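You operate a simulated robot arm through the tools that you are given. There is no shell and no other tool. Be economical: measure what you need, move in short steps, check, and stop when the job is done.

The job below is to be done with a simulated robot arm. You get a single attempt, and the scene is never put back.

TASK
Line up the wheel's white mark, tighten the hub knob and tap the white and blue pegs home.
Fine: use the yellow mallet, two taps or more a peg; lay it on the tilt board, loosen the hub knob; leave the other pegs proud.

Only the result counts: the job must be done as asked and must still hold three seconds after the hand-in. Knocking over, shifting, dropping, spilling or breaking anything else fails it.

THE ROBOT
A 7-joint arm with a two-finger parallel gripper, fixed in place. Base frame: the origin is at the foot of the arm, x ahead of it, y to its left, z up. Lengths are in m, angles in degrees, forces in N, time in s.
With the tool pointing down near the work surface it reaches from about 0.2 to 0.74 m from the base axis. Its first joint turns from -166.0 to 166.0 degrees. Payload 1.57 kg.
The TCP is the grasp point between the finger pads, 0.03 m short of the fingertips. In the tool frame z runs along the fingers and y along their closing line. The gripper opens to 0.11 m. The fingers are 0.024 m wide and 0.012 m thick; the gripper's body (0.048 by 0.112 m) begins 0.078 m behind the TCP.
Orientation is that of the tool frame in the base frame, as [roll, pitch, yaw] about the fixed x, y, z axes, in that order (R = Rz(yaw) Ry(pitch) Rx(roll)). With the fingers straight down and closing along the base's y, the tool's x points along the base's -x, its y along +y and its z along -z.

THE INTERFACE
- The arm moves only by the tool nudge_tool. Its argument "deltas" is a list of rows, each a list of 3 entries, a list of its own where there are three numbers: the shift along the tool's x, y, z in m, then the turn, a rotation vector about the tool's x, y, z in degrees, then the opening in per cent of the stroke, from 0 (shut) to 100 (fully open). In form: [[[dx, dy, dz], [rx, ry, rz], jaw], ...]. A call has 1 to 20 rows; each row is the pose to reach, as a shift and turn from the pose commanded when the call began, along the tool's axes at that moment. A row lasts 0.2 s, in which the tool goes at most 0.05 m and 8.6 degrees; a call with a longer step from one row to the next is refused whole, and so is a gripper value outside its range. A pose out of reach is approached as far as the arm can. The call stops where the force on the tool passes 40 N (or 10 N more than at its start, if that is more) or the arm is blocked; 0.2 s more then pass. Each finger travels about 0.045 m/s and halts on what it meets, pressing with about 22 N; the grip force reading is that of the motor and also rises with nothing between the fingers. The clock runs only during rows and for 0.2 s after the last one: add rows that repeat a pose to give the fingers time. It gives the time, the measured TCP pose, the force on the tool (base axes), the opening and the grip force at its end, in the units of the frame above (readings bear some noise), with the torque about the TCP (base axes, N m) and any sound that the robot's microphone picked up, and new pictures: "pictures" is both (left out), scene, wrist or none.
- Cameras (640 x 400 px; columns grow to the right, rows downward): "scene" is fixed at [0.4001, -0.6503, 1.5331]; the picture's right is [1.00, -0.05, 0.00], its down [-0.02, -0.43, -0.90] and it looks along [0.04, 0.90, -0.43] (base axes); focal length 332 px, centre (320, 200). "wrist" rides on the gripper at [0.07, 0.016, -0.141] in the tool frame; the picture's right is [-0.23, 0.97, 0.00], its down [-0.86, -0.20, -0.48] and it looks along [-0.47, -0.11, 0.88] (tool axes); focal length 222 px, centre (320, 200).
- raise_lower(by): slides the trunk up (or, below 0, down) by that many m; the arm rides with it, the base frame stays. It gives what a move gives, with no picture.
- pixel_to_xyz(camera, pixels): for up to 12 pixels [column, row] of the newest picture of that camera ("zoom" is the newest enlarged one), the place [x, y, z] in the base frame of the surface seen there, good to about 0.002 m. It takes no simulated time.
- zoom(camera, box): a new picture of the part [left, top, right, bottom] of that camera's present view, enlarged. It takes no simulated time.
- close_job(): hands the job in; it is judged then, once.

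Go step by step. Measure first, check grasps and placings, and put right what went wrong. The budget is 80 turns and 200 pictures, counting those below and the enlarged ones. Unless the task says otherwise, let go and move clear before handing in, and close with one line.

The tools are called by a JSON object that holds its "api" and its "payload". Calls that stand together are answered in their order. nudge_tool: Moves the arm, as the interface text tells. Its arguments: {"type":"object","properties":{"deltas":{"type":"array"},"pictures":{"type":"string","enum":["both","scene","wrist","none"]}},"required":["deltas"]} The other tools are called the same way: raise_lower (by) slides the trunk up or down; pixel_to_xyz (camera, pixels) gives the place of the surface under pixels of a picture; zoom (camera, box) takes an enlarged picture of a part of a camera's view; close_job () hands the job in.

At the start:

```text
clock: 0.0
tool_pos: [0.0669, 0.3275, 1.3134]
tcp_rot: [-179.9, 0.0, -180.0]
wrist_force: [0.3, 0.4, 0.8]
ft_torque: [-0.03, -0.02, -0.01]
opening: 0.1101
finger_force: 0.1
trunk travel left (down, up): [-0.525, 0.065]
```

scene: 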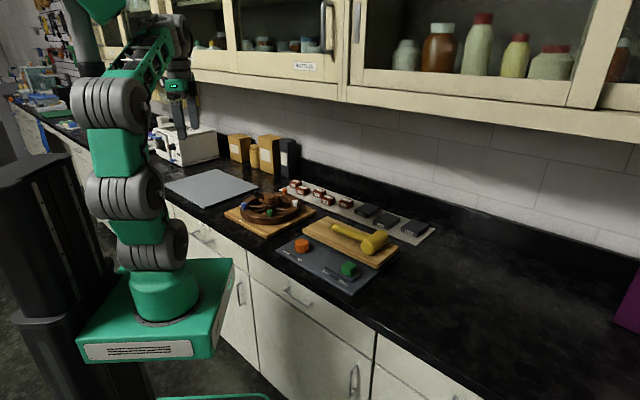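
wrist: 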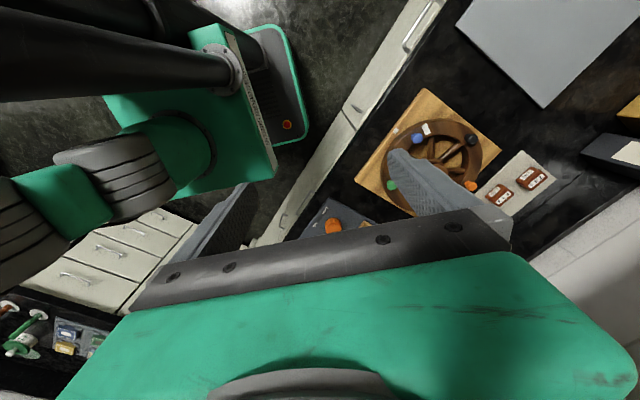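

The scene shows a wheel on a wooden board near (270,208), a mallet on a wooden board near (365,240), and a dark panel with orange and green knobs near (320,260). I'll zoom in on these first.

{"api": "zoom", "payload": {"camera": "scene", "box": [215, 175, 325, 245]}}

{"api": "zoom", "payload": {"camera": "scene", "box": [270, 180, 440, 300]}}

{"api": "zoom", "payload": {"camera": "wrist", "box": [290, 70, 570, 250]}}

```text
5.71 times, centred on (270, 210) of scene
```

zoom: 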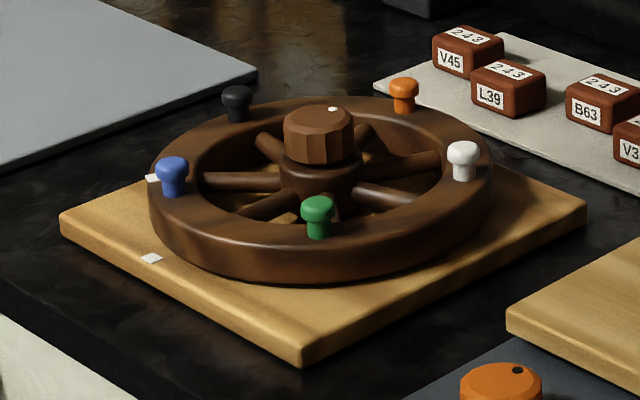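

```text
3.33 times, centred on (355, 240) of scene
```

zoom: 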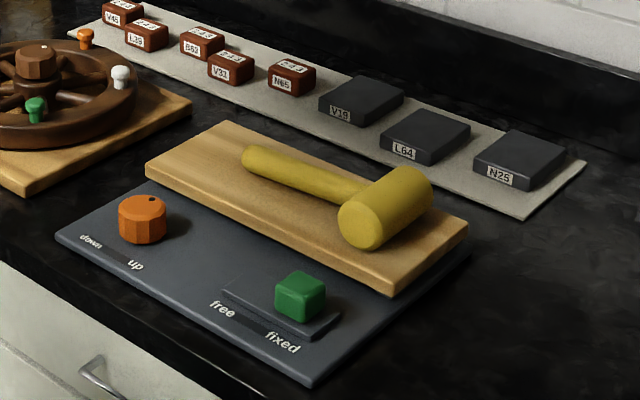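

```text
2.22 times, centred on (430, 160) of wrist
```

zoom: 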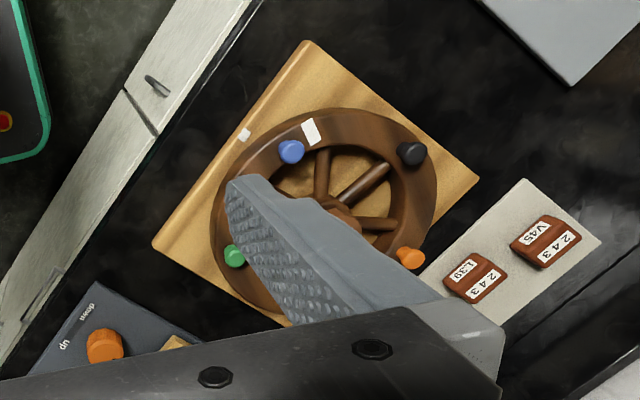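

The wheel's rim mark (near the blue peg) is off the board's mark. I'll measure the wheel, pegs, knob, controls and mallet from the scene pictures.

{"api": "pixel_to_xyz", "payload": {"camera": "zoom", "pixels": [[245, 133], [311, 130], [290, 150], [411, 152], [411, 256], [234, 256], [306, 42], [155, 243], [105, 345], [478, 180], [475, 276], [280, 320]]}}

{"api": "zoom", "payload": {"camera": "scene", "box": [270, 215, 400, 300]}}

```text
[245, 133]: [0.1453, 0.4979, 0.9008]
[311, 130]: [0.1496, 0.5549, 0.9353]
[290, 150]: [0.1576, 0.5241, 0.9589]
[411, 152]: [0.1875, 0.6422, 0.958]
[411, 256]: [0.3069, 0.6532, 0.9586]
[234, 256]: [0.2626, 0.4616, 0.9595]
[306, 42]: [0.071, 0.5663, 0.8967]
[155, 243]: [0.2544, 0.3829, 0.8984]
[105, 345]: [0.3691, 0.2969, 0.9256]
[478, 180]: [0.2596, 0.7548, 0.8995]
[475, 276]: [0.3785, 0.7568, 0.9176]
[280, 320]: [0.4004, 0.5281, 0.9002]
```

```text
4.71 times, centred on (335, 258) of scene
```

zoom: 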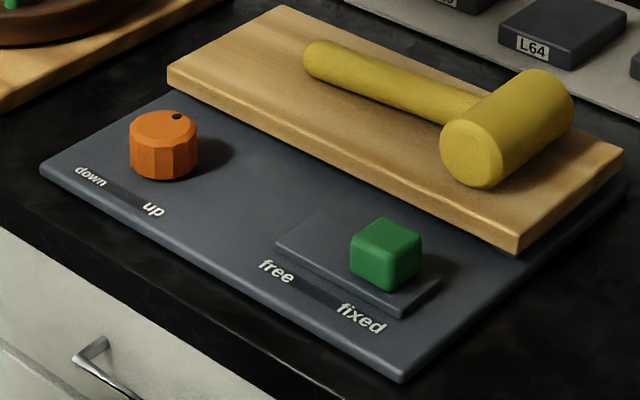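

The green slider sits at "fixed", so the tilt board looks flat and locked. Next I'll measure the mallet and board in this zoom.

{"api": "pixel_to_xyz", "payload": {"camera": "zoom", "pixels": [[325, 48], [400, 78], [460, 100], [545, 80], [510, 105], [470, 145], [285, 8], [170, 70], [517, 245], [622, 150], [560, 110], [240, 80]]}}

{"api": "zoom", "payload": {"camera": "scene", "box": [235, 180, 305, 224]}}

```text
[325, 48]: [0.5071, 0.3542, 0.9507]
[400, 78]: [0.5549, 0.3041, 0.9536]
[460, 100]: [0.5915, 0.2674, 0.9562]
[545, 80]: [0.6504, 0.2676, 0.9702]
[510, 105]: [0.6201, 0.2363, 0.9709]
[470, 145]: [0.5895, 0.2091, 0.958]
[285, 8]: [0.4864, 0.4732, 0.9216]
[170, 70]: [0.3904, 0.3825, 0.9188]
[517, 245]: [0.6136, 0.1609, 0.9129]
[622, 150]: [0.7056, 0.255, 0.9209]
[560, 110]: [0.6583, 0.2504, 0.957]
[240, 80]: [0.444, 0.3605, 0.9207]
```

```text
9.09 times, centred on (270, 202) of scene
```

zoom: 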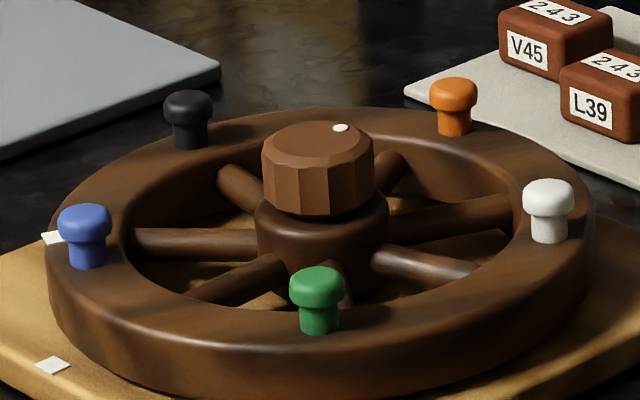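

{"api": "pixel_to_xyz", "payload": {"camera": "zoom", "pixels": [[85, 212], [187, 97], [453, 85], [549, 187], [316, 275], [318, 140], [340, 128], [265, 140], [372, 145], [53, 365], [52, 238], [320, 205]]}}

{"api": "pixel_to_xyz", "payload": {"camera": "zoom", "pixels": [[170, 180], [400, 340], [570, 240], [60, 180], [480, 170], [180, 243], [430, 262], [450, 215], [400, 165], [250, 280], [245, 190], [320, 245]]}}

```text
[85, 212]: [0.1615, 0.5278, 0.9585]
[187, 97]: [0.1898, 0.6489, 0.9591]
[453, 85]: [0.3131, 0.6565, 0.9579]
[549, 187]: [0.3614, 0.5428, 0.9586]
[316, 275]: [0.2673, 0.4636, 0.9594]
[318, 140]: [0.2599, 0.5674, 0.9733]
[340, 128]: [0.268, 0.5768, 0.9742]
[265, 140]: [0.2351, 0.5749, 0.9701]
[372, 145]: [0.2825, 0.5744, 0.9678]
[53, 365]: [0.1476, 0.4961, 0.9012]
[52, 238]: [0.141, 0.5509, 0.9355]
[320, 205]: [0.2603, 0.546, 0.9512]
```

```text
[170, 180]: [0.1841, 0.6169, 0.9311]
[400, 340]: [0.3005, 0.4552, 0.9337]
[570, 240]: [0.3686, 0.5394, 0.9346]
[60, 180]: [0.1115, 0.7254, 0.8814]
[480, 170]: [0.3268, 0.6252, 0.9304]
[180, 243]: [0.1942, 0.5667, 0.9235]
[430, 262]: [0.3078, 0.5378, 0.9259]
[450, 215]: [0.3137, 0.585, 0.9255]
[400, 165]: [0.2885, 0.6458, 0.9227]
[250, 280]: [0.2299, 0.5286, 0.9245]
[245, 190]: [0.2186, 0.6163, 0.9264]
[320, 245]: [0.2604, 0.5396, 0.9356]
```

Wheel centre works out at about (0.257, 0.566). The rim mark is at about 186.7° and the board mark at about 212°, so the wheel needs about +25° counter-clockwise from above. Next I'll check the arm's mounting height and the ground plan of its surroundings.

{"api": "pixel_to_xyz", "payload": {"camera": "scene", "pixels": [[165, 290], [210, 290], [155, 245], [125, 190], [115, 105], [150, 70], [180, 85], [130, 345], [300, 400], [182, 120]]}}

{"api": "nudge_tool", "payload": {"deltas": [[[-0.02, 0.03, 0.03], [0, 0, 0], 100], [[-0.05, 0.06, 0.06], [0, 0, 0], 100], [[-0.08, 0.09, 0.08], [0, 0, 0], 100], [[-0.11, 0.11, 0.1], [0, 0, 0], 100], [[-0.14, 0.13, 0.11], [0, 0, 0], 100]]}}

```text
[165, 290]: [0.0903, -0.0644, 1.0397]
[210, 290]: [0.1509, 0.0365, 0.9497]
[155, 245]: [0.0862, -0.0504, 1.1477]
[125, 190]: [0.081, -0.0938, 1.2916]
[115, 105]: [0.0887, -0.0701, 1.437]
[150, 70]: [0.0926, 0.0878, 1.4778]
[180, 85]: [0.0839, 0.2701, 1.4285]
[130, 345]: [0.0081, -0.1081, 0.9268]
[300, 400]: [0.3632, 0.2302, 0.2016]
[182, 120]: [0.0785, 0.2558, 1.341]
```

```text
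refused: row 2 steps farther than a row can; nothing moved
```

The arm base sits near counter level, which suits the work. That step was slightly too long, so I'll use smaller rows to get a view over the wheel.

{"api": "nudge_tool", "payload": {"deltas": [[[-0.01, 0.035, 0.01], [0, 0, 0], 100], [[-0.02, 0.07, 0.02], [0, 0, 0], 100], [[-0.03, 0.105, 0.03], [0, 0, 0], 100], [[-0.04, 0.14, 0.04], [0, 0, 0], 100], [[-0.05, 0.175, 0.05], [0, 0, 0], 100], [[-0.05, 0.2, 0.06], [0, 0, 0], 100], [[-0.05, 0.22, 0.07], [0, 0, 0], 100]]}}

```text
clock: 1.6
tool_pos: [0.1156, 0.5455, 1.2447]
tcp_rot: [-179.9, 0.1, -180.0]
wrist_force: [0.2, -1.0, 0.1]
ft_torque: [0.03, 0.01, -0.02]
opening: 0.1101
finger_force: 0.1
trunk travel left (down, up): [-0.525, 0.065]
```

scene: 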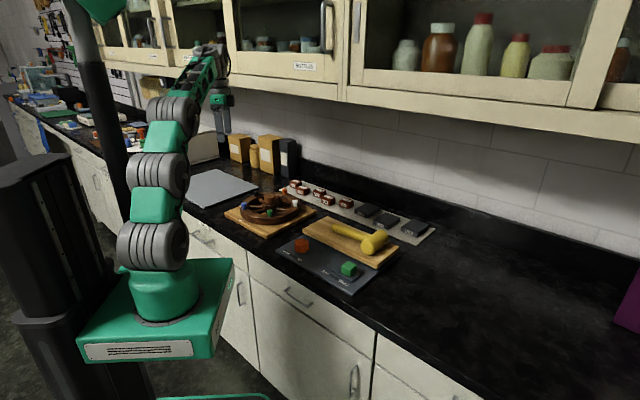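
wrist: 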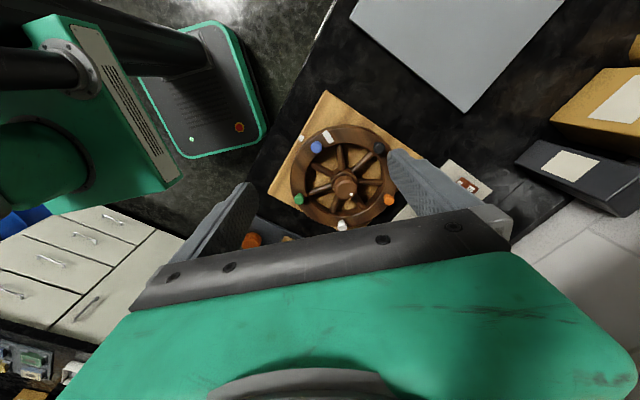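

{"api": "zoom", "payload": {"camera": "wrist", "box": [256, 85, 432, 240]}}

```text
2.58 times, centred on (344, 162) of wrist
```

zoom: 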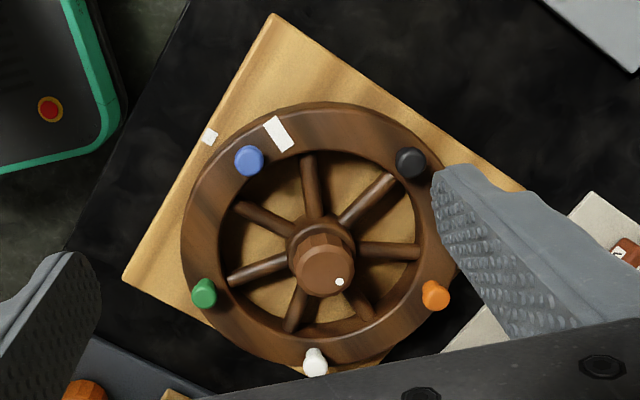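

The wheel has seven spokes and the mark is a radial bar on the rim. I'll measure the mark, the board mark, the rim edges and the spokes.

{"api": "pixel_to_xyz", "payload": {"camera": "zoom", "pixels": [[270, 120], [286, 149], [278, 134], [210, 136], [310, 180], [265, 222], [260, 267], [297, 305], [183, 230], [219, 235], [365, 198], [390, 250]]}}

{"api": "pixel_to_xyz", "payload": {"camera": "zoom", "pixels": [[249, 157], [411, 159], [435, 293], [316, 358], [203, 291], [203, 136], [216, 136], [340, 282], [320, 262], [200, 250], [225, 195], [240, 250]]}}

```text
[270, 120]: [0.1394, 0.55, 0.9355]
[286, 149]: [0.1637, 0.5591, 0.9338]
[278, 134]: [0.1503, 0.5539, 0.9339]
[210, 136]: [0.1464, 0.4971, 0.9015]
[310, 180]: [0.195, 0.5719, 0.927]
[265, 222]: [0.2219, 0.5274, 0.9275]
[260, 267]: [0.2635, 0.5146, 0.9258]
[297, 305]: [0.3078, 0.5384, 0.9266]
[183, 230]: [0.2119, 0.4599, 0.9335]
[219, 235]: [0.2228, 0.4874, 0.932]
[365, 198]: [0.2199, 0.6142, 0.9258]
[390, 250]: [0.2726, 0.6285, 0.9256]
```

```text
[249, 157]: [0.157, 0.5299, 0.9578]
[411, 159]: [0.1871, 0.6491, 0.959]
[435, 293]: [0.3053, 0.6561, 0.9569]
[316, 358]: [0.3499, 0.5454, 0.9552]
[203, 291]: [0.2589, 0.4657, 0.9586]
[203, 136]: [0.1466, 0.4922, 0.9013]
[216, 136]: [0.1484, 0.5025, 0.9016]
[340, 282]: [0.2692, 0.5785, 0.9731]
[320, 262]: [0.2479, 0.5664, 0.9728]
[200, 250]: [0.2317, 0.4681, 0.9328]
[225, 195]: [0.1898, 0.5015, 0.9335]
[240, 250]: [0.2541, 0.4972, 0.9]
```

Rim radii are about 0.086–0.122 m and the spokes lie at roughly 176° + k·51.4°. I'll grip the rim at θ≈253°, which is clear of pegs and spokes, starting with a hover above it.

{"api": "nudge_tool", "payload": {"deltas": [[[-0.016, -0.0115, 0.032], [0, 0, 2.4], 60], [[-0.032, -0.023, 0.064], [0, 0, 4.8], 60], [[-0.048, -0.0345, 0.096], [0, 0, 7.2], 60], [[-0.064, -0.046, 0.128], [0, 0, 9.6], 60], [[-0.08, -0.0575, 0.16], [0, 0, 12], 60], [[-0.096, -0.069, 0.192], [0, 0, 14.4], 60], [[-0.11, -0.08, 0.2234], [0, 0, 16.8], 60], [[-0.11, -0.08, 0.2234], [0, 0, 16.8], 60], [[-0.11, -0.08, 0.2234], [0, 0, 16.8], 60]]}}

```text
clock: 3.6
tool_pos: [0.2277, 0.4671, 1.0211]
tcp_rot: [-180.0, 0.1, 163.1]
wrist_force: [-0.8, 0.0, 0.6]
ft_torque: [0.02, -0.04, -0.01]
opening: 0.0659
finger_force: 0.0
trunk travel left (down, up): [-0.525, 0.065]
```

scene: 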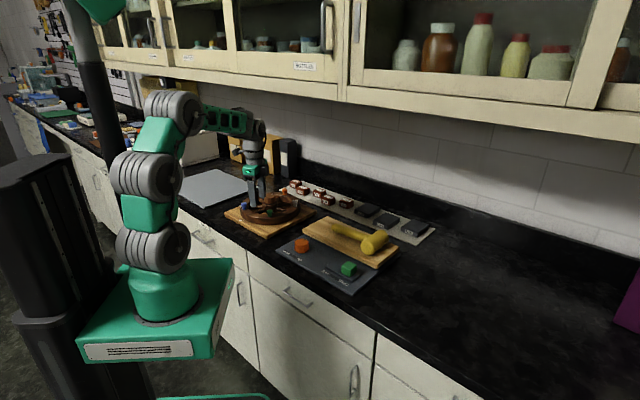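
wrist: 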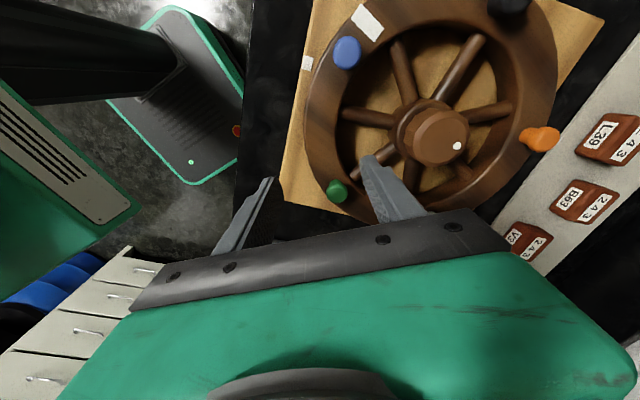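

The fingers are poised to straddle the rim. I'll descend to z≈0.944, with tips near 0.914, and close.

{"api": "nudge_tool", "payload": {"deltas": [[[0, 0, 0.03], [0, 0, 0], 60], [[0, 0, 0.055], [0, 0, 0], 60], [[0, 0, 0.077], [0, 0, 0], 60], [[0, 0, 0.077], [0, 0, 0], 60], [[0, 0, 0.077], [0, 0, 0], 30], [[0, 0, 0.077], [0, 0, 0], 20], [[0, 0, 0.077], [0, 0, 0], 20]]}}

```text
clock: 4.4
tool_pos: [0.231, 0.4736, 0.963]
tcp_rot: [178.5, 0.0, 163.2]
wrist_force: [-3.5, -6.6, 16.1]
ft_torque: [0.24, 0.0, 0.12]
opening: 0.0587
finger_force: 0.0
trunk travel left (down, up): [-0.525, 0.065]
stopped in row 3: the force on the tool passed its limit at 54 N (the readings are from after the stop); the commanded pose is now the measured one
```

scene: 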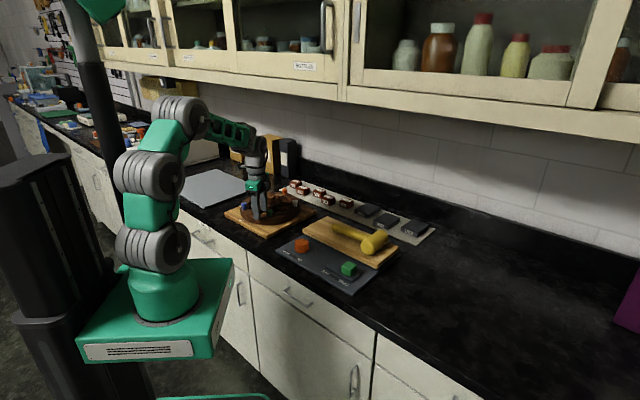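
wrist: 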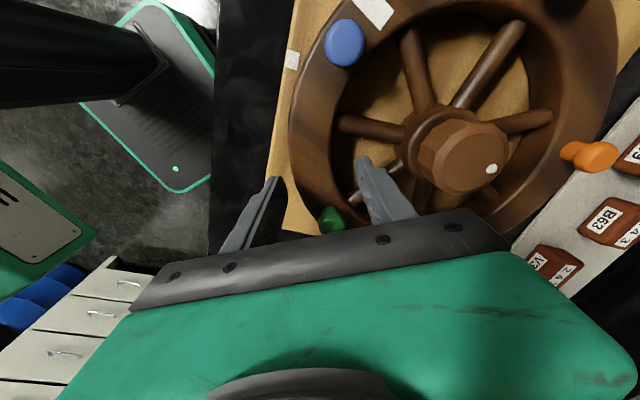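

The force stop came at z 0.963, with a tip on the rim top at about 0.933, so the rim is wider than I took it to be. I'll lift straight up and measure the edges from closer.

{"api": "nudge_tool", "payload": {"deltas": [[[0, 0, -0.03], [0, 0, 0], 70], [[0, 0, -0.06], [0, 0, 0], 80], [[0, 0, -0.08], [0, 0, 0], 80], [[0, 0, -0.08], [0, 0, 0], 80]], "pictures": "wrist"}}

{"api": "zoom", "payload": {"camera": "wrist", "box": [200, 0, 600, 250]}}

{"api": "zoom", "payload": {"camera": "scene", "box": [220, 175, 320, 240]}}

```text
clock: 5.4
tool_pos: [0.2298, 0.4698, 1.0394]
tcp_rot: [178.8, 0.1, 163.2]
wrist_force: [0.2, 0.0, 0.1]
ft_torque: [-0.01, 0.0, 0.02]
opening: 0.088
finger_force: 0.0
trunk travel left (down, up): [-0.525, 0.065]
```

wrist: 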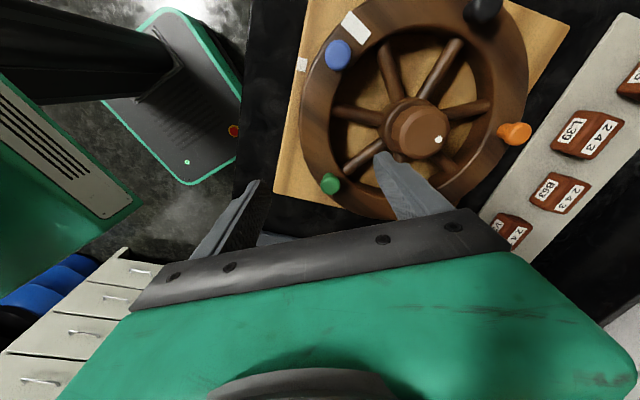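

```text
1.60 times, centred on (400, 125) of wrist
```

zoom: 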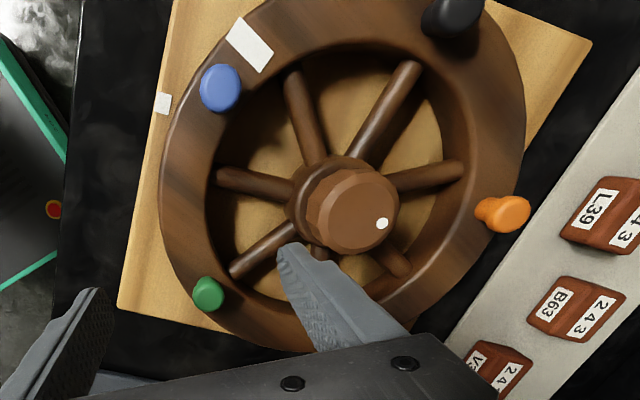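

```text
6.15 times, centred on (270, 208) of scene
```

zoom: 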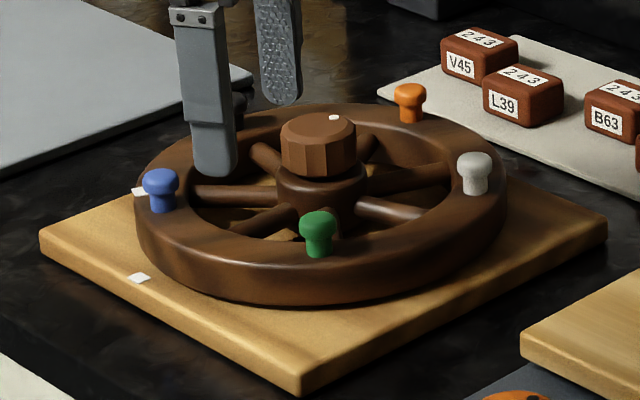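

The wheel and pegs look undisturbed. I'll measure the outer and inner rim edges in this scene zoom.

{"api": "pixel_to_xyz", "payload": {"camera": "zoom", "pixels": [[250, 256], [250, 276], [250, 296], [380, 270], [480, 235], [500, 195], [160, 225], [140, 205], [270, 238], [390, 230], [330, 255], [210, 235]]}}

{"api": "pixel_to_xyz", "payload": {"camera": "wrist", "pixels": [[302, 125], [308, 160], [330, 207], [335, 130], [355, 190], [520, 110], [480, 110], [300, 140], [318, 160], [328, 165], [337, 150], [437, 140]]}}

```text
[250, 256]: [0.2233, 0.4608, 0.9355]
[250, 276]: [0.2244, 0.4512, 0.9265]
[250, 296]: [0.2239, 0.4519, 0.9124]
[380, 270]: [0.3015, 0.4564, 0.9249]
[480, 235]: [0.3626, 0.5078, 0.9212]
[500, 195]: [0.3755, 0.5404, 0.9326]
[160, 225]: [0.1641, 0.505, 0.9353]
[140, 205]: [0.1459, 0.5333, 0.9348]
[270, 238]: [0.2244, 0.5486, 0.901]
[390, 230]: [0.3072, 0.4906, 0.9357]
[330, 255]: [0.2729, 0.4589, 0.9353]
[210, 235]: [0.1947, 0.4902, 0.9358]
```

```text
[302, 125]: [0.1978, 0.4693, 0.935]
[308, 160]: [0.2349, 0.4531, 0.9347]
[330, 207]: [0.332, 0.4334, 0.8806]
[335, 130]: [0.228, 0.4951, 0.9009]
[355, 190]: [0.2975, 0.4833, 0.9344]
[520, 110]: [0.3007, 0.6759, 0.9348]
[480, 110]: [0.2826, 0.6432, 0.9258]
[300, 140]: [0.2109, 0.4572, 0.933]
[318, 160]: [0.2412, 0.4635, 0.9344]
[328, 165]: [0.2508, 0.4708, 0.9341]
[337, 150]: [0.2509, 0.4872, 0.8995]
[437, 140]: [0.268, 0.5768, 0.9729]
```

The rim is r≈0.086–0.121 as I first had it. The torque reading puts the contact at the inner finger, and the tool is now tilted about 1.2°. I'll square the tool up and recentre with a narrower opening, then descend in small steps.

{"api": "nudge_tool", "payload": {"deltas": [[[0.002, -0.0031, 0], [1.2, 0, 0], 52], [[0.002, -0.0031, 0], [1.2, 0, 0], 52], [[0.002, -0.0031, 0], [1.2, 0, 0], 52]], "pictures": "none"}}

{"api": "nudge_tool", "payload": {"deltas": [[[0, 0, 0.02], [0, 0, 0], 52], [[0, 0, 0.035], [0, 0, 0], 52], [[0, 0, 0.05], [0, 0, 0], 52], [[0, 0, 0.06], [0, 0, 0], 52], [[0, 0, 0.066], [0, 0, 0], 52], [[0, 0, 0.07], [0, 0, 0], 52], [[0, 0, 0.07], [0, 0, 0], 52]], "pictures": "wrist"}}

{"api": "zoom", "payload": {"camera": "wrist", "box": [220, 60, 480, 240]}}

{"api": "zoom", "payload": {"camera": "scene", "box": [220, 175, 320, 240]}}

```text
clock: 6.2
tool_pos: [0.2273, 0.4676, 1.0395]
tcp_rot: [179.9, 0.1, 163.2]
wrist_force: [-0.1, -0.4, -0.5]
ft_torque: [-0.01, 0.03, 0.0]
opening: 0.0573
finger_force: 0.1
trunk travel left (down, up): [-0.525, 0.065]
```

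```text
clock: 7.8
tool_pos: [0.2273, 0.4681, 0.9703]
tcp_rot: [180.0, 0.1, 163.2]
wrist_force: [-1.1, 0.9, -0.2]
ft_torque: [0.01, 0.0, 0.03]
opening: 0.0572
finger_force: 0.0
trunk travel left (down, up): [-0.525, 0.065]
```

wrist: 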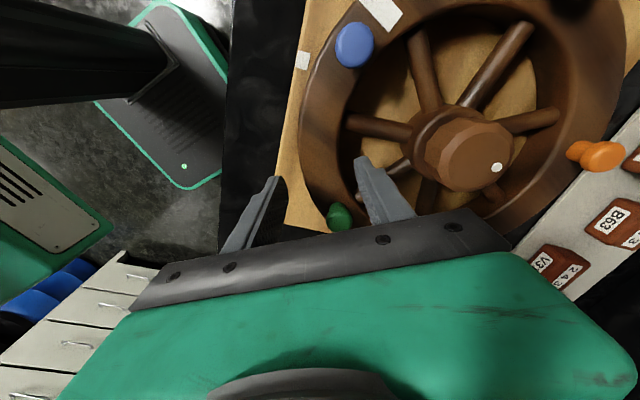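

```text
2.22 times, centred on (350, 150) of wrist
```

zoom: 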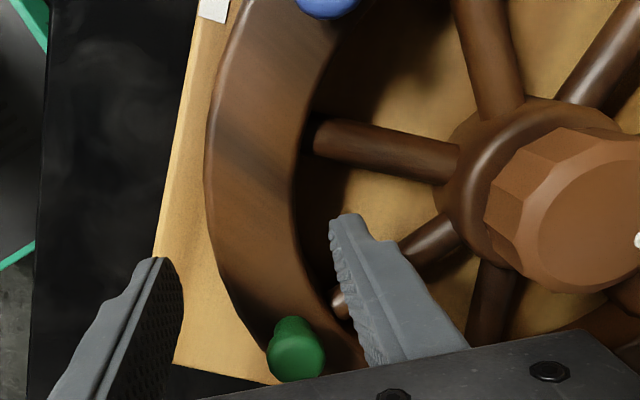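

```text
6.15 times, centred on (270, 208) of scene
```

zoom: 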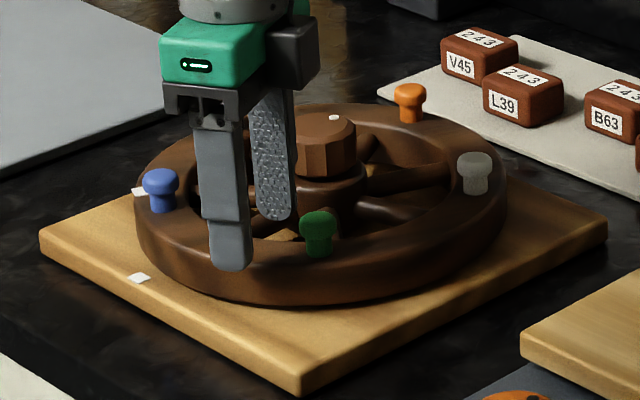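

At z 0.970 the hand is clear, but in the wrist zoom the inner finger looks close to the 279° spoke. I'll shift about 4° away from it and descend slowly.

{"api": "nudge_tool", "payload": {"deltas": [[[0.007, 0.0, 0], [0, 0, 4], 52], [[0.007, 0.0, 0], [0, 0, 4], 52], [[0.007, 0.0, 0.006], [0, 0, 4], 52], [[0.007, 0.0, 0.012], [0, 0, 4], 52], [[0.007, 0.0, 0.018], [0, 0, 4], 52], [[0.007, 0.0, 0.024], [0, 0, 4], 52], [[0.007, 0.0, 0.024], [0, 0, 4], 52]], "pictures": "wrist"}}

{"api": "zoom", "payload": {"camera": "wrist", "box": [220, 60, 480, 240]}}

```text
clock: 9.0
tool_pos: [0.2227, 0.475, 0.964]
tcp_rot: [179.0, 0.0, 159.1]
wrist_force: [-2.2, -6.2, 17.2]
ft_torque: [0.19, -0.08, -0.02]
opening: 0.0506
finger_force: 0.1
trunk travel left (down, up): [-0.525, 0.065]
stopped in row 5: the force on the tool passed its limit at 46 N (the readings are from after the stop); the commanded pose is now the measured one
```

wrist: 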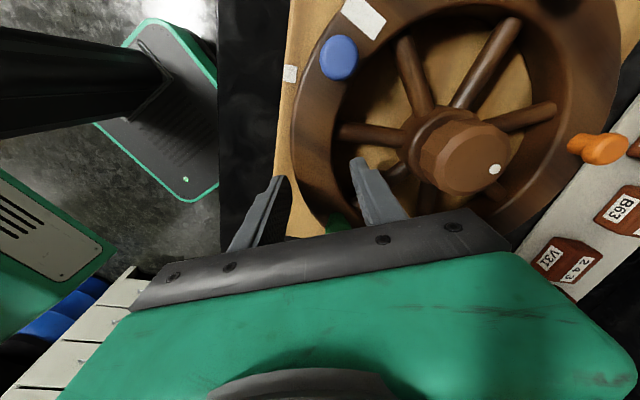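

```text
2.22 times, centred on (350, 150) of wrist
```

zoom: 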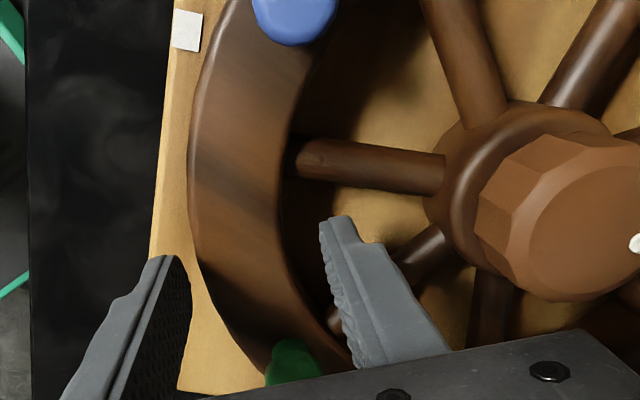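

It stopped at the same height again, with the tip at about 0.934, and the contact is inside the rim. The solid rim evidently reaches further in than it looks, so I'll lift, square up and straddle with the inner finger deeper in (TCP r≈0.096, opening 0.070).

{"api": "nudge_tool", "payload": {"deltas": [[[0, 0, -0.015], [1, 0, -2], 64], [[-0.003, 0.0, -0.015], [1, 0, -2], 64], [[-0.0025, 0.0025, -0.015], [1, 0, -2], 64]], "pictures": "none"}}

```text
clock: 9.8
tool_pos: [0.2259, 0.4767, 0.9768]
tcp_rot: [-179.9, 0.0, 161.2]
wrist_force: [-0.3, 0.2, 0.3]
ft_torque: [0.0, 0.04, 0.01]
opening: 0.0707
finger_force: 0.0
trunk travel left (down, up): [-0.525, 0.065]
```

{"api": "nudge_tool", "payload": {"deltas": [[[0, 0, 0.006], [0, 0, 0], 64], [[0, 0, 0.011], [0, 0, 0], 64], [[0, 0, 0.016], [0, 0, 0], 64], [[0, 0, 0.021], [0, 0, 0], 64], [[0, 0, 0.026], [0, 0, 0], 64], [[0, 0, 0.03], [0, 0, 0], 64], [[0, 0, 0.03], [0, 0, 0], 64]], "pictures": "wrist"}}

{"api": "zoom", "payload": {"camera": "scene", "box": [220, 175, 320, 240]}}

```text
clock: 10.9
tool_pos: [0.2269, 0.4807, 0.9624]
tcp_rot: [179.0, 0.1, 161.2]
wrist_force: [-2.0, -6.5, 14.1]
ft_torque: [0.28, -0.03, 0.02]
opening: 0.0639
finger_force: 0.0
trunk travel left (down, up): [-0.525, 0.065]
stopped in row 5: the force on the tool passed its limit at 45 N (the readings are from after the stop); the commanded pose is now the measured one
```

wrist: 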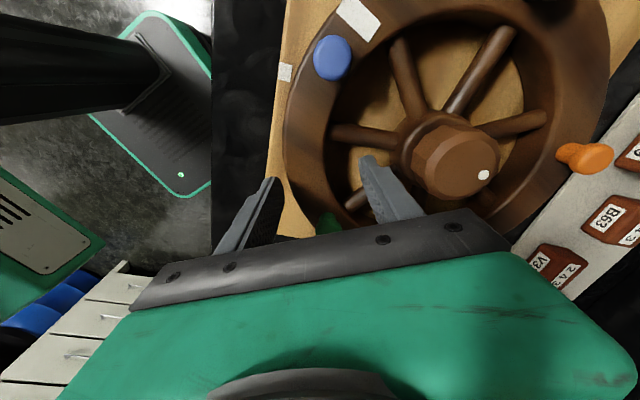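

```text
6.15 times, centred on (270, 208) of scene
```

zoom: 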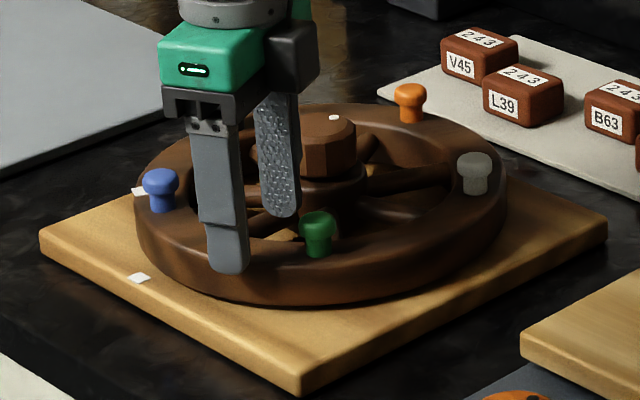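

The contact follows the inner finger inward at a constant height, so the wheel behaves as a solid disc and the spoke gaps are no use. I'll turn the wheel by caging the blue peg's head instead. It gets tapped home anyway, and a loose cage puts no vertical load on it.

{"api": "nudge_tool", "payload": {"deltas": [[[0, 0, -0.03], [1, 0, 0], 64], [[0, 0, -0.06], [0.96, 0.1, -8.3], 64], [[0.03, 0.008, -0.06], [0.96, 0.15, -16.6], 50], [[0.06, 0.015, -0.06], [0.96, 0.22, -24.9], 35], [[0.0785, 0.0217, -0.06], [0.96, 0.29, -33.2], 30], [[0.0785, 0.0217, -0.06], [0.96, 0.36, -41.5], 30], [[0.0785, 0.0217, -0.06], [0.96, 0.36, -41.5], 30], [[0.0785, 0.0217, -0.06], [0.96, 0.36, -41.5], 30]]}}

{"api": "zoom", "payload": {"camera": "wrist", "box": [200, 50, 520, 250]}}

```text
clock: 12.7
tool_pos: [0.1589, 0.5245, 1.0218]
tcp_rot: [-179.7, -0.2, -157.3]
wrist_force: [0.7, -0.7, 0.4]
ft_torque: [-0.01, 0.01, 0.0]
opening: 0.033
finger_force: 0.1
trunk travel left (down, up): [-0.525, 0.065]
```

scene: 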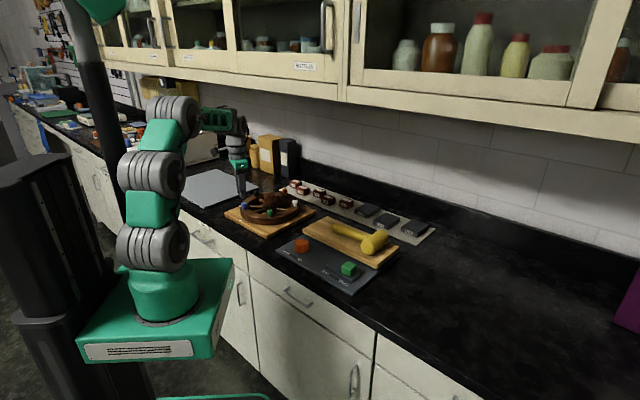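
wrist: 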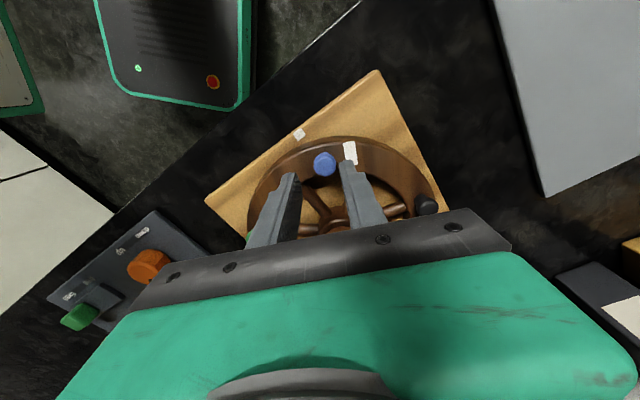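

```text
2.00 times, centred on (360, 150) of wrist
```

zoom: 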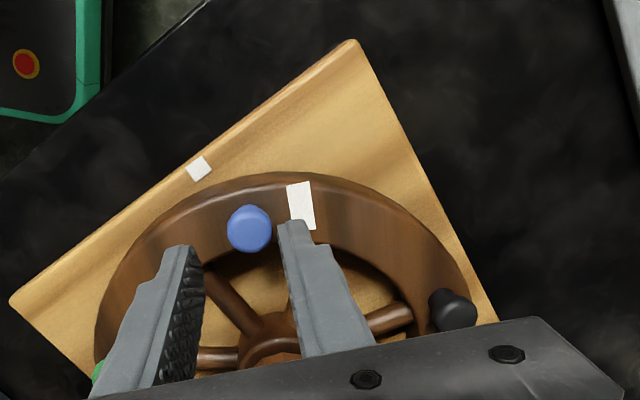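

The fingers straddle the blue peg at (324,163). I'll descend until the tips are about 0.941 and narrow the cage.

{"api": "nudge_tool", "payload": {"deltas": [[[0, 0, 0.02], [0, 0, 0], 30], [[0, 0, 0.035], [0, 0, 0], 30], [[0, 0, 0.045], [0, 0, 0], 30], [[0, 0, 0.05], [0, 0, 0], 30], [[0, 0, 0.05], [0, 0, 0], 22], [[0, 0, 0.05], [0, 0, 0], 22]], "pictures": "wrist"}}

{"api": "zoom", "payload": {"camera": "wrist", "box": [200, 50, 520, 250]}}

{"api": "zoom", "payload": {"camera": "scene", "box": [220, 175, 320, 240]}}

```text
clock: 14.1
tool_pos: [0.1569, 0.5241, 0.9702]
tcp_rot: [-179.9, -0.1, -157.3]
wrist_force: [-0.9, 0.5, 0.8]
ft_torque: [0.02, -0.03, 0.01]
opening: 0.0248
finger_force: 0.5
trunk travel left (down, up): [-0.525, 0.065]
```

wrist: 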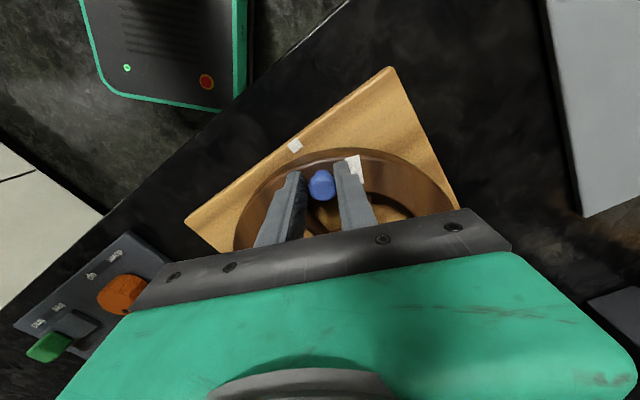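

```text
2.00 times, centred on (360, 150) of wrist
```

zoom: 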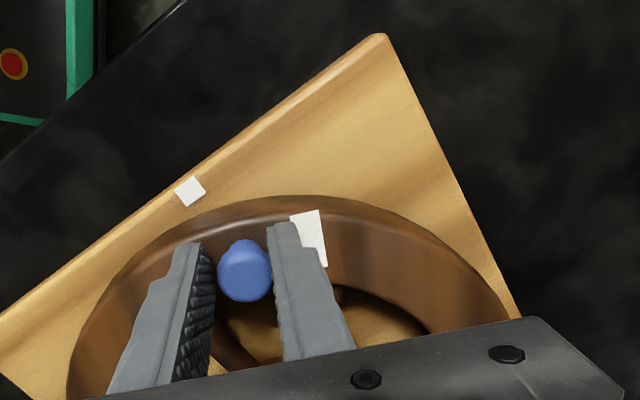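

```text
6.15 times, centred on (270, 208) of scene
```

zoom: 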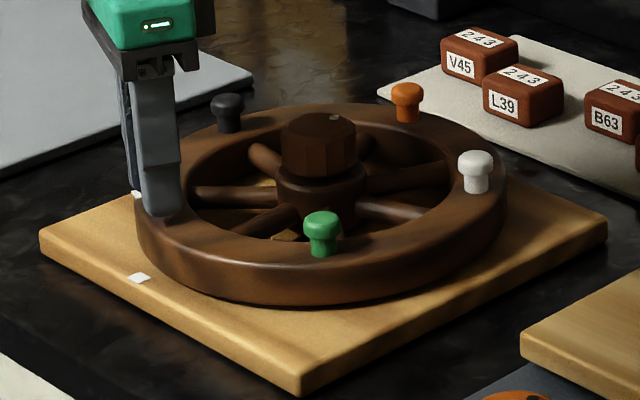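

The peg is caged and the jaw force has risen slightly, which suggests contact. I'll turn the wheel 12° counter-clockwise on the arc and check that it follows.

{"api": "nudge_tool", "payload": {"deltas": [[[-0.0001, -0.0055, 0], [0, 0, -3], 22], [[-0.0006, -0.0111, 0], [0, 0, -6], 22], [[-0.0013, -0.0166, 0], [0, 0, -9], 22], [[-0.0023, -0.022, 0], [0, 0, -12], 22], [[-0.0023, -0.022, 0], [0, 0, -12], 22]], "pictures": "wrist"}}

{"api": "zoom", "payload": {"camera": "wrist", "box": [200, 50, 520, 250]}}

{"api": "zoom", "payload": {"camera": "scene", "box": [220, 175, 320, 240]}}

```text
clock: 15.3
tool_pos: [0.1688, 0.5038, 0.9708]
tcp_rot: [-179.8, -0.2, -145.4]
wrist_force: [-0.3, 0.4, -0.5]
ft_torque: [0.03, -0.04, -0.02]
opening: 0.0243
finger_force: 0.1
trunk travel left (down, up): [-0.525, 0.065]
```

wrist: 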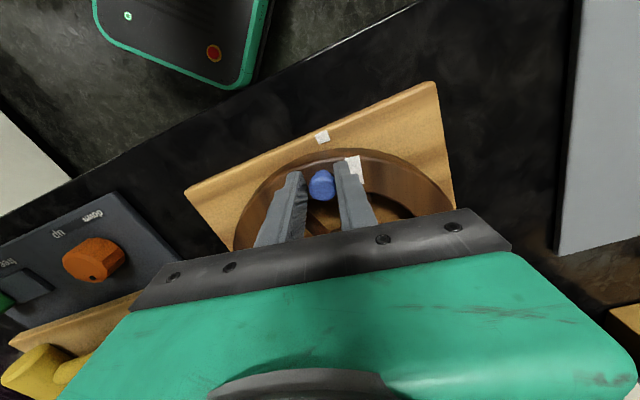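

```text
2.00 times, centred on (360, 150) of wrist
```

zoom: 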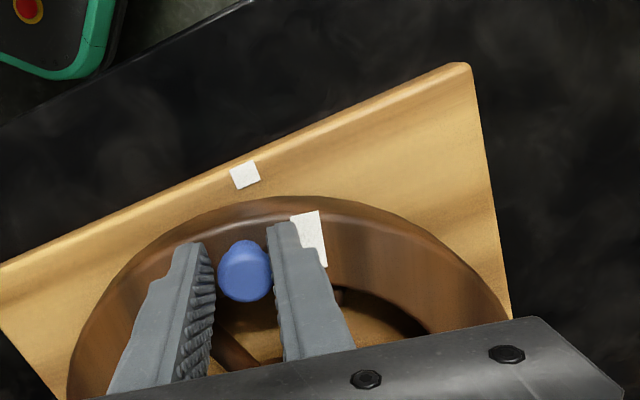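

```text
6.15 times, centred on (270, 208) of scene
```

zoom: 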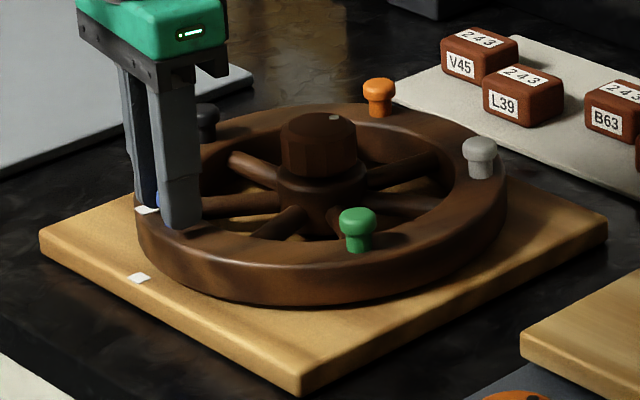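

The wheel follows freely. I'll measure both marks now.

{"api": "zoom", "payload": {"camera": "wrist", "box": [280, 110, 400, 200]}}

{"api": "pixel_to_xyz", "payload": {"camera": "wrist", "pixels": [[352, 157], [359, 156], [361, 168], [355, 160], [322, 137], [318, 137], [326, 136]]}}

```text
4.44 times, centred on (340, 155) of wrist
```

zoom: 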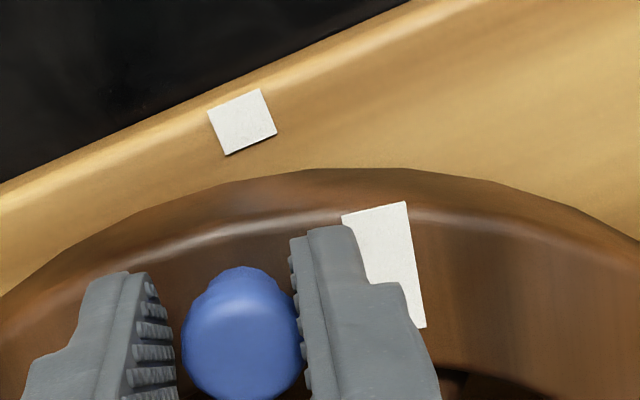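

```text
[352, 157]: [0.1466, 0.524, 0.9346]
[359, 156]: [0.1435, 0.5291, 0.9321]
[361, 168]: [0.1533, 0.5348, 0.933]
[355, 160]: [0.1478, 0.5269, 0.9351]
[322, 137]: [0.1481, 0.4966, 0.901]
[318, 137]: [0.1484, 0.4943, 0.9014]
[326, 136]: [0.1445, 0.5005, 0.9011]
```

The rim mark is at about 201.4° and the board mark at about 212.7°. I'll turn another 11°, then lift off and check.

{"api": "nudge_tool", "payload": {"deltas": [[[-0.0001, -0.0055, 0], [0, 0, -3], 22], [[-0.0006, -0.0111, 0], [0, 0, -6], 22], [[-0.0013, -0.0166, 0], [0, 0, -9], 22], [[-0.002, -0.0202, 0], [0, 0, -11], 22], [[-0.002, -0.0202, 0], [0, 0, -11], 22], [[-0.002, -0.0202, 0], [0, 0, -11], 30], [[-0.002, -0.0202, -0.03], [0, 0, -11], 35], [[-0.002, -0.0202, -0.07], [0, 0, -11], 35], [[-0.002, -0.0202, -0.1], [0, 0, -11], 35]], "pictures": "wrist"}}

{"api": "zoom", "payload": {"camera": "wrist", "box": [250, 60, 410, 200]}}

{"api": "zoom", "payload": {"camera": "scene", "box": [230, 190, 300, 235]}}

```text
clock: 17.3
tool_pos: [0.1823, 0.4896, 1.0712]
tcp_rot: [-179.8, -0.2, -134.4]
wrist_force: [-0.2, -0.5, 0.9]
ft_torque: [-0.01, 0.04, -0.02]
opening: 0.0387
finger_force: 0.1
trunk travel left (down, up): [-0.525, 0.065]
```

wrist: 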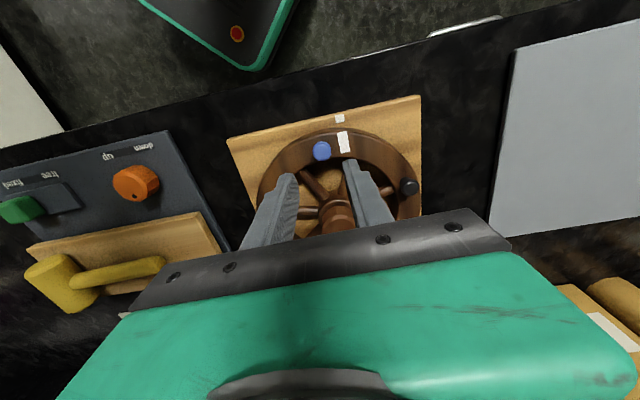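

```text
2.86 times, centred on (330, 130) of wrist
```

zoom: 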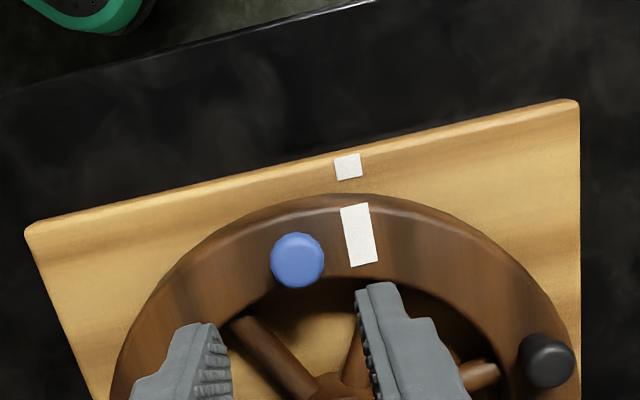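

```text
8.89 times, centred on (265, 212) of scene
```

zoom: 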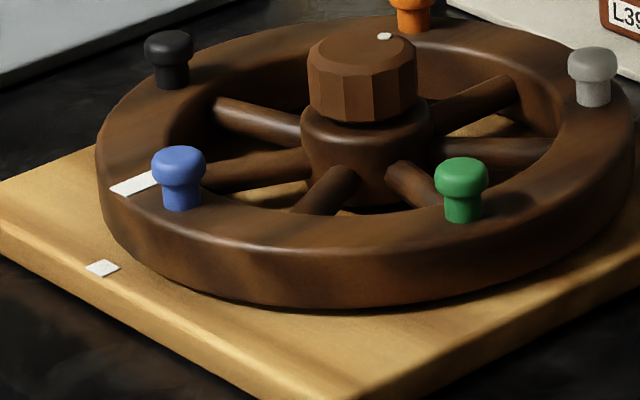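

The marks look nearly aligned. I'll take coordinates of the ends and the peg to refine.

{"api": "pixel_to_xyz", "payload": {"camera": "wrist", "pixels": [[339.5, 133.0], [341, 139], [344, 146], [345.5, 150.5], [345, 152.5], [336.2, 118.4], [339.5, 118], [343, 116.5], [322, 149], [338, 205]]}}

{"api": "pixel_to_xyz", "payload": {"camera": "zoom", "pixels": [[135, 183], [120, 188], [150, 179], [103, 268], [96, 268], [178, 155], [168, 37], [592, 53], [462, 167], [360, 50]]}}

```text
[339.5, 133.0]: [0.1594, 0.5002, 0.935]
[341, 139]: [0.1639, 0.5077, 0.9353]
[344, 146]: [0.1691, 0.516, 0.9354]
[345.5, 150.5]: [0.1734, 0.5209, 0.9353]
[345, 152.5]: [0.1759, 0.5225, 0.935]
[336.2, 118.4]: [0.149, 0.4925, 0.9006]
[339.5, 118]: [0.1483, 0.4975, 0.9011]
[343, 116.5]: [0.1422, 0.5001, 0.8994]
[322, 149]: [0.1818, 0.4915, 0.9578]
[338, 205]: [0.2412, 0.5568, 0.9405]
```

```text
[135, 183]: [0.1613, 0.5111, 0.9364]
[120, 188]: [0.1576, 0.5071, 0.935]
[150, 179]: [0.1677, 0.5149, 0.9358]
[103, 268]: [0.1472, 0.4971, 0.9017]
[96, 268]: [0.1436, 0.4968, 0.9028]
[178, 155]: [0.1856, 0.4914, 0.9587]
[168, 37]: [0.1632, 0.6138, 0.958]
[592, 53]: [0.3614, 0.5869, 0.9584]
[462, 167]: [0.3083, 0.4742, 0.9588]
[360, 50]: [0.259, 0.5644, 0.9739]
```

Both estimates put the rim mark about 2° short of the board mark (210.6° against 212.6°). I'll re-enter the cage at the same place and turn 2° more.

{"api": "nudge_tool", "payload": {"deltas": [[[0, 0, 0.045], [0, 0, 0], 35], [[0, 0, 0.085], [0, 0, 0], 33], [[0, 0, 0.1], [0, 0, 0], 33], [[0, 0, 0.1], [0, 0, 0], 22], [[0, 0, 0.1], [0, 0, 0], 22], [[0, -0.002, 0.1], [0, 0, -1], 22], [[-0.0001, -0.0038, 0.1], [0, 0, -2], 22], [[-0.0001, -0.0038, 0.1], [0, 0, -2], 22], [[-0.0001, -0.0038, 0.1], [0, 0, -2], 32], [[-0.0001, -0.0038, 0.06], [0, 0, -2], 35], [[-0.0001, -0.0038, 0.015], [0, 0, -2], 35], [[-0.0001, -0.0038, 0.0], [0, 0, -2], 35]], "pictures": "wrist"}}

{"api": "zoom", "payload": {"camera": "wrist", "box": [300, 90, 380, 170]}}

{"api": "zoom", "payload": {"camera": "scene", "box": [235, 195, 275, 221]}}

```text
clock: 19.9
tool_pos: [0.1856, 0.4889, 1.0709]
tcp_rot: [-179.8, -0.3, -132.3]
wrist_force: [0.0, 0.3, -0.5]
ft_torque: [0.0, -0.02, 0.0]
opening: 0.0385
finger_force: 0.0
trunk travel left (down, up): [-0.525, 0.065]
```

wrist: 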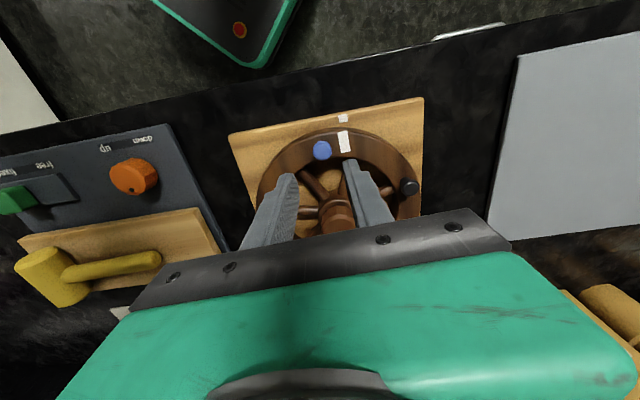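

```text
5.00 times, centred on (340, 130) of wrist
```

zoom: 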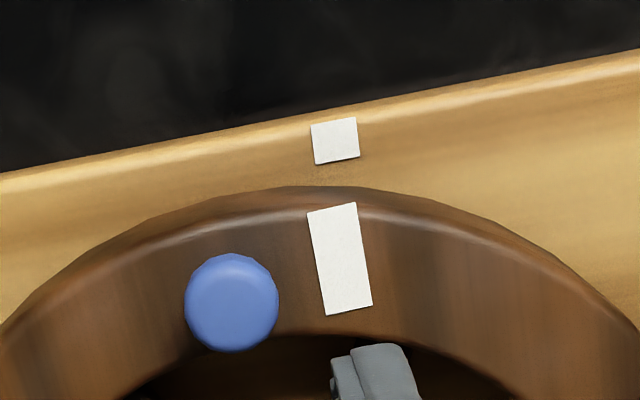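

```text
15.38 times, centred on (255, 208) of scene
```

zoom: 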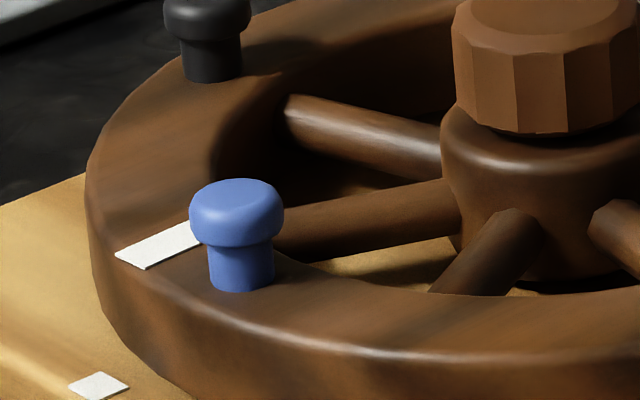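

The two views disagree a little, so I'll get coordinates for the marks from both.

{"api": "pixel_to_xyz", "payload": {"camera": "zoom", "pixels": [[119, 254], [148, 266], [186, 223], [160, 244], [72, 385], [98, 373], [127, 385], [99, 386], [235, 190]]}}

{"api": "pixel_to_xyz", "payload": {"camera": "wrist", "pixels": [[342.4, 131.6], [344, 141.5], [345.6, 151.5], [343, 118], [340, 117], [346, 117], [322.2, 150], [408.5, 187]]}}

```text
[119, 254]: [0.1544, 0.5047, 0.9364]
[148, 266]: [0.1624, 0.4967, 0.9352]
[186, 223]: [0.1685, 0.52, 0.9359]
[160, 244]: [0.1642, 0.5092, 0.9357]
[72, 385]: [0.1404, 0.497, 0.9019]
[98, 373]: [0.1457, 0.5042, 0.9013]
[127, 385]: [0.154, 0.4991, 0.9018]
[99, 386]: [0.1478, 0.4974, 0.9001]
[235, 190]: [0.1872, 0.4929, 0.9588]
```

```text
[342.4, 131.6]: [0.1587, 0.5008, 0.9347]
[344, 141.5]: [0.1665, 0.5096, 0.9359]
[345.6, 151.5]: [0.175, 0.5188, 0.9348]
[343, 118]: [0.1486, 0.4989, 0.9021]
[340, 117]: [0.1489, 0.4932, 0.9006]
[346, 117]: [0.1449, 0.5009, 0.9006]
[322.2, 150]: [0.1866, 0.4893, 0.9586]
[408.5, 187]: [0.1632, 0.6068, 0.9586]
```

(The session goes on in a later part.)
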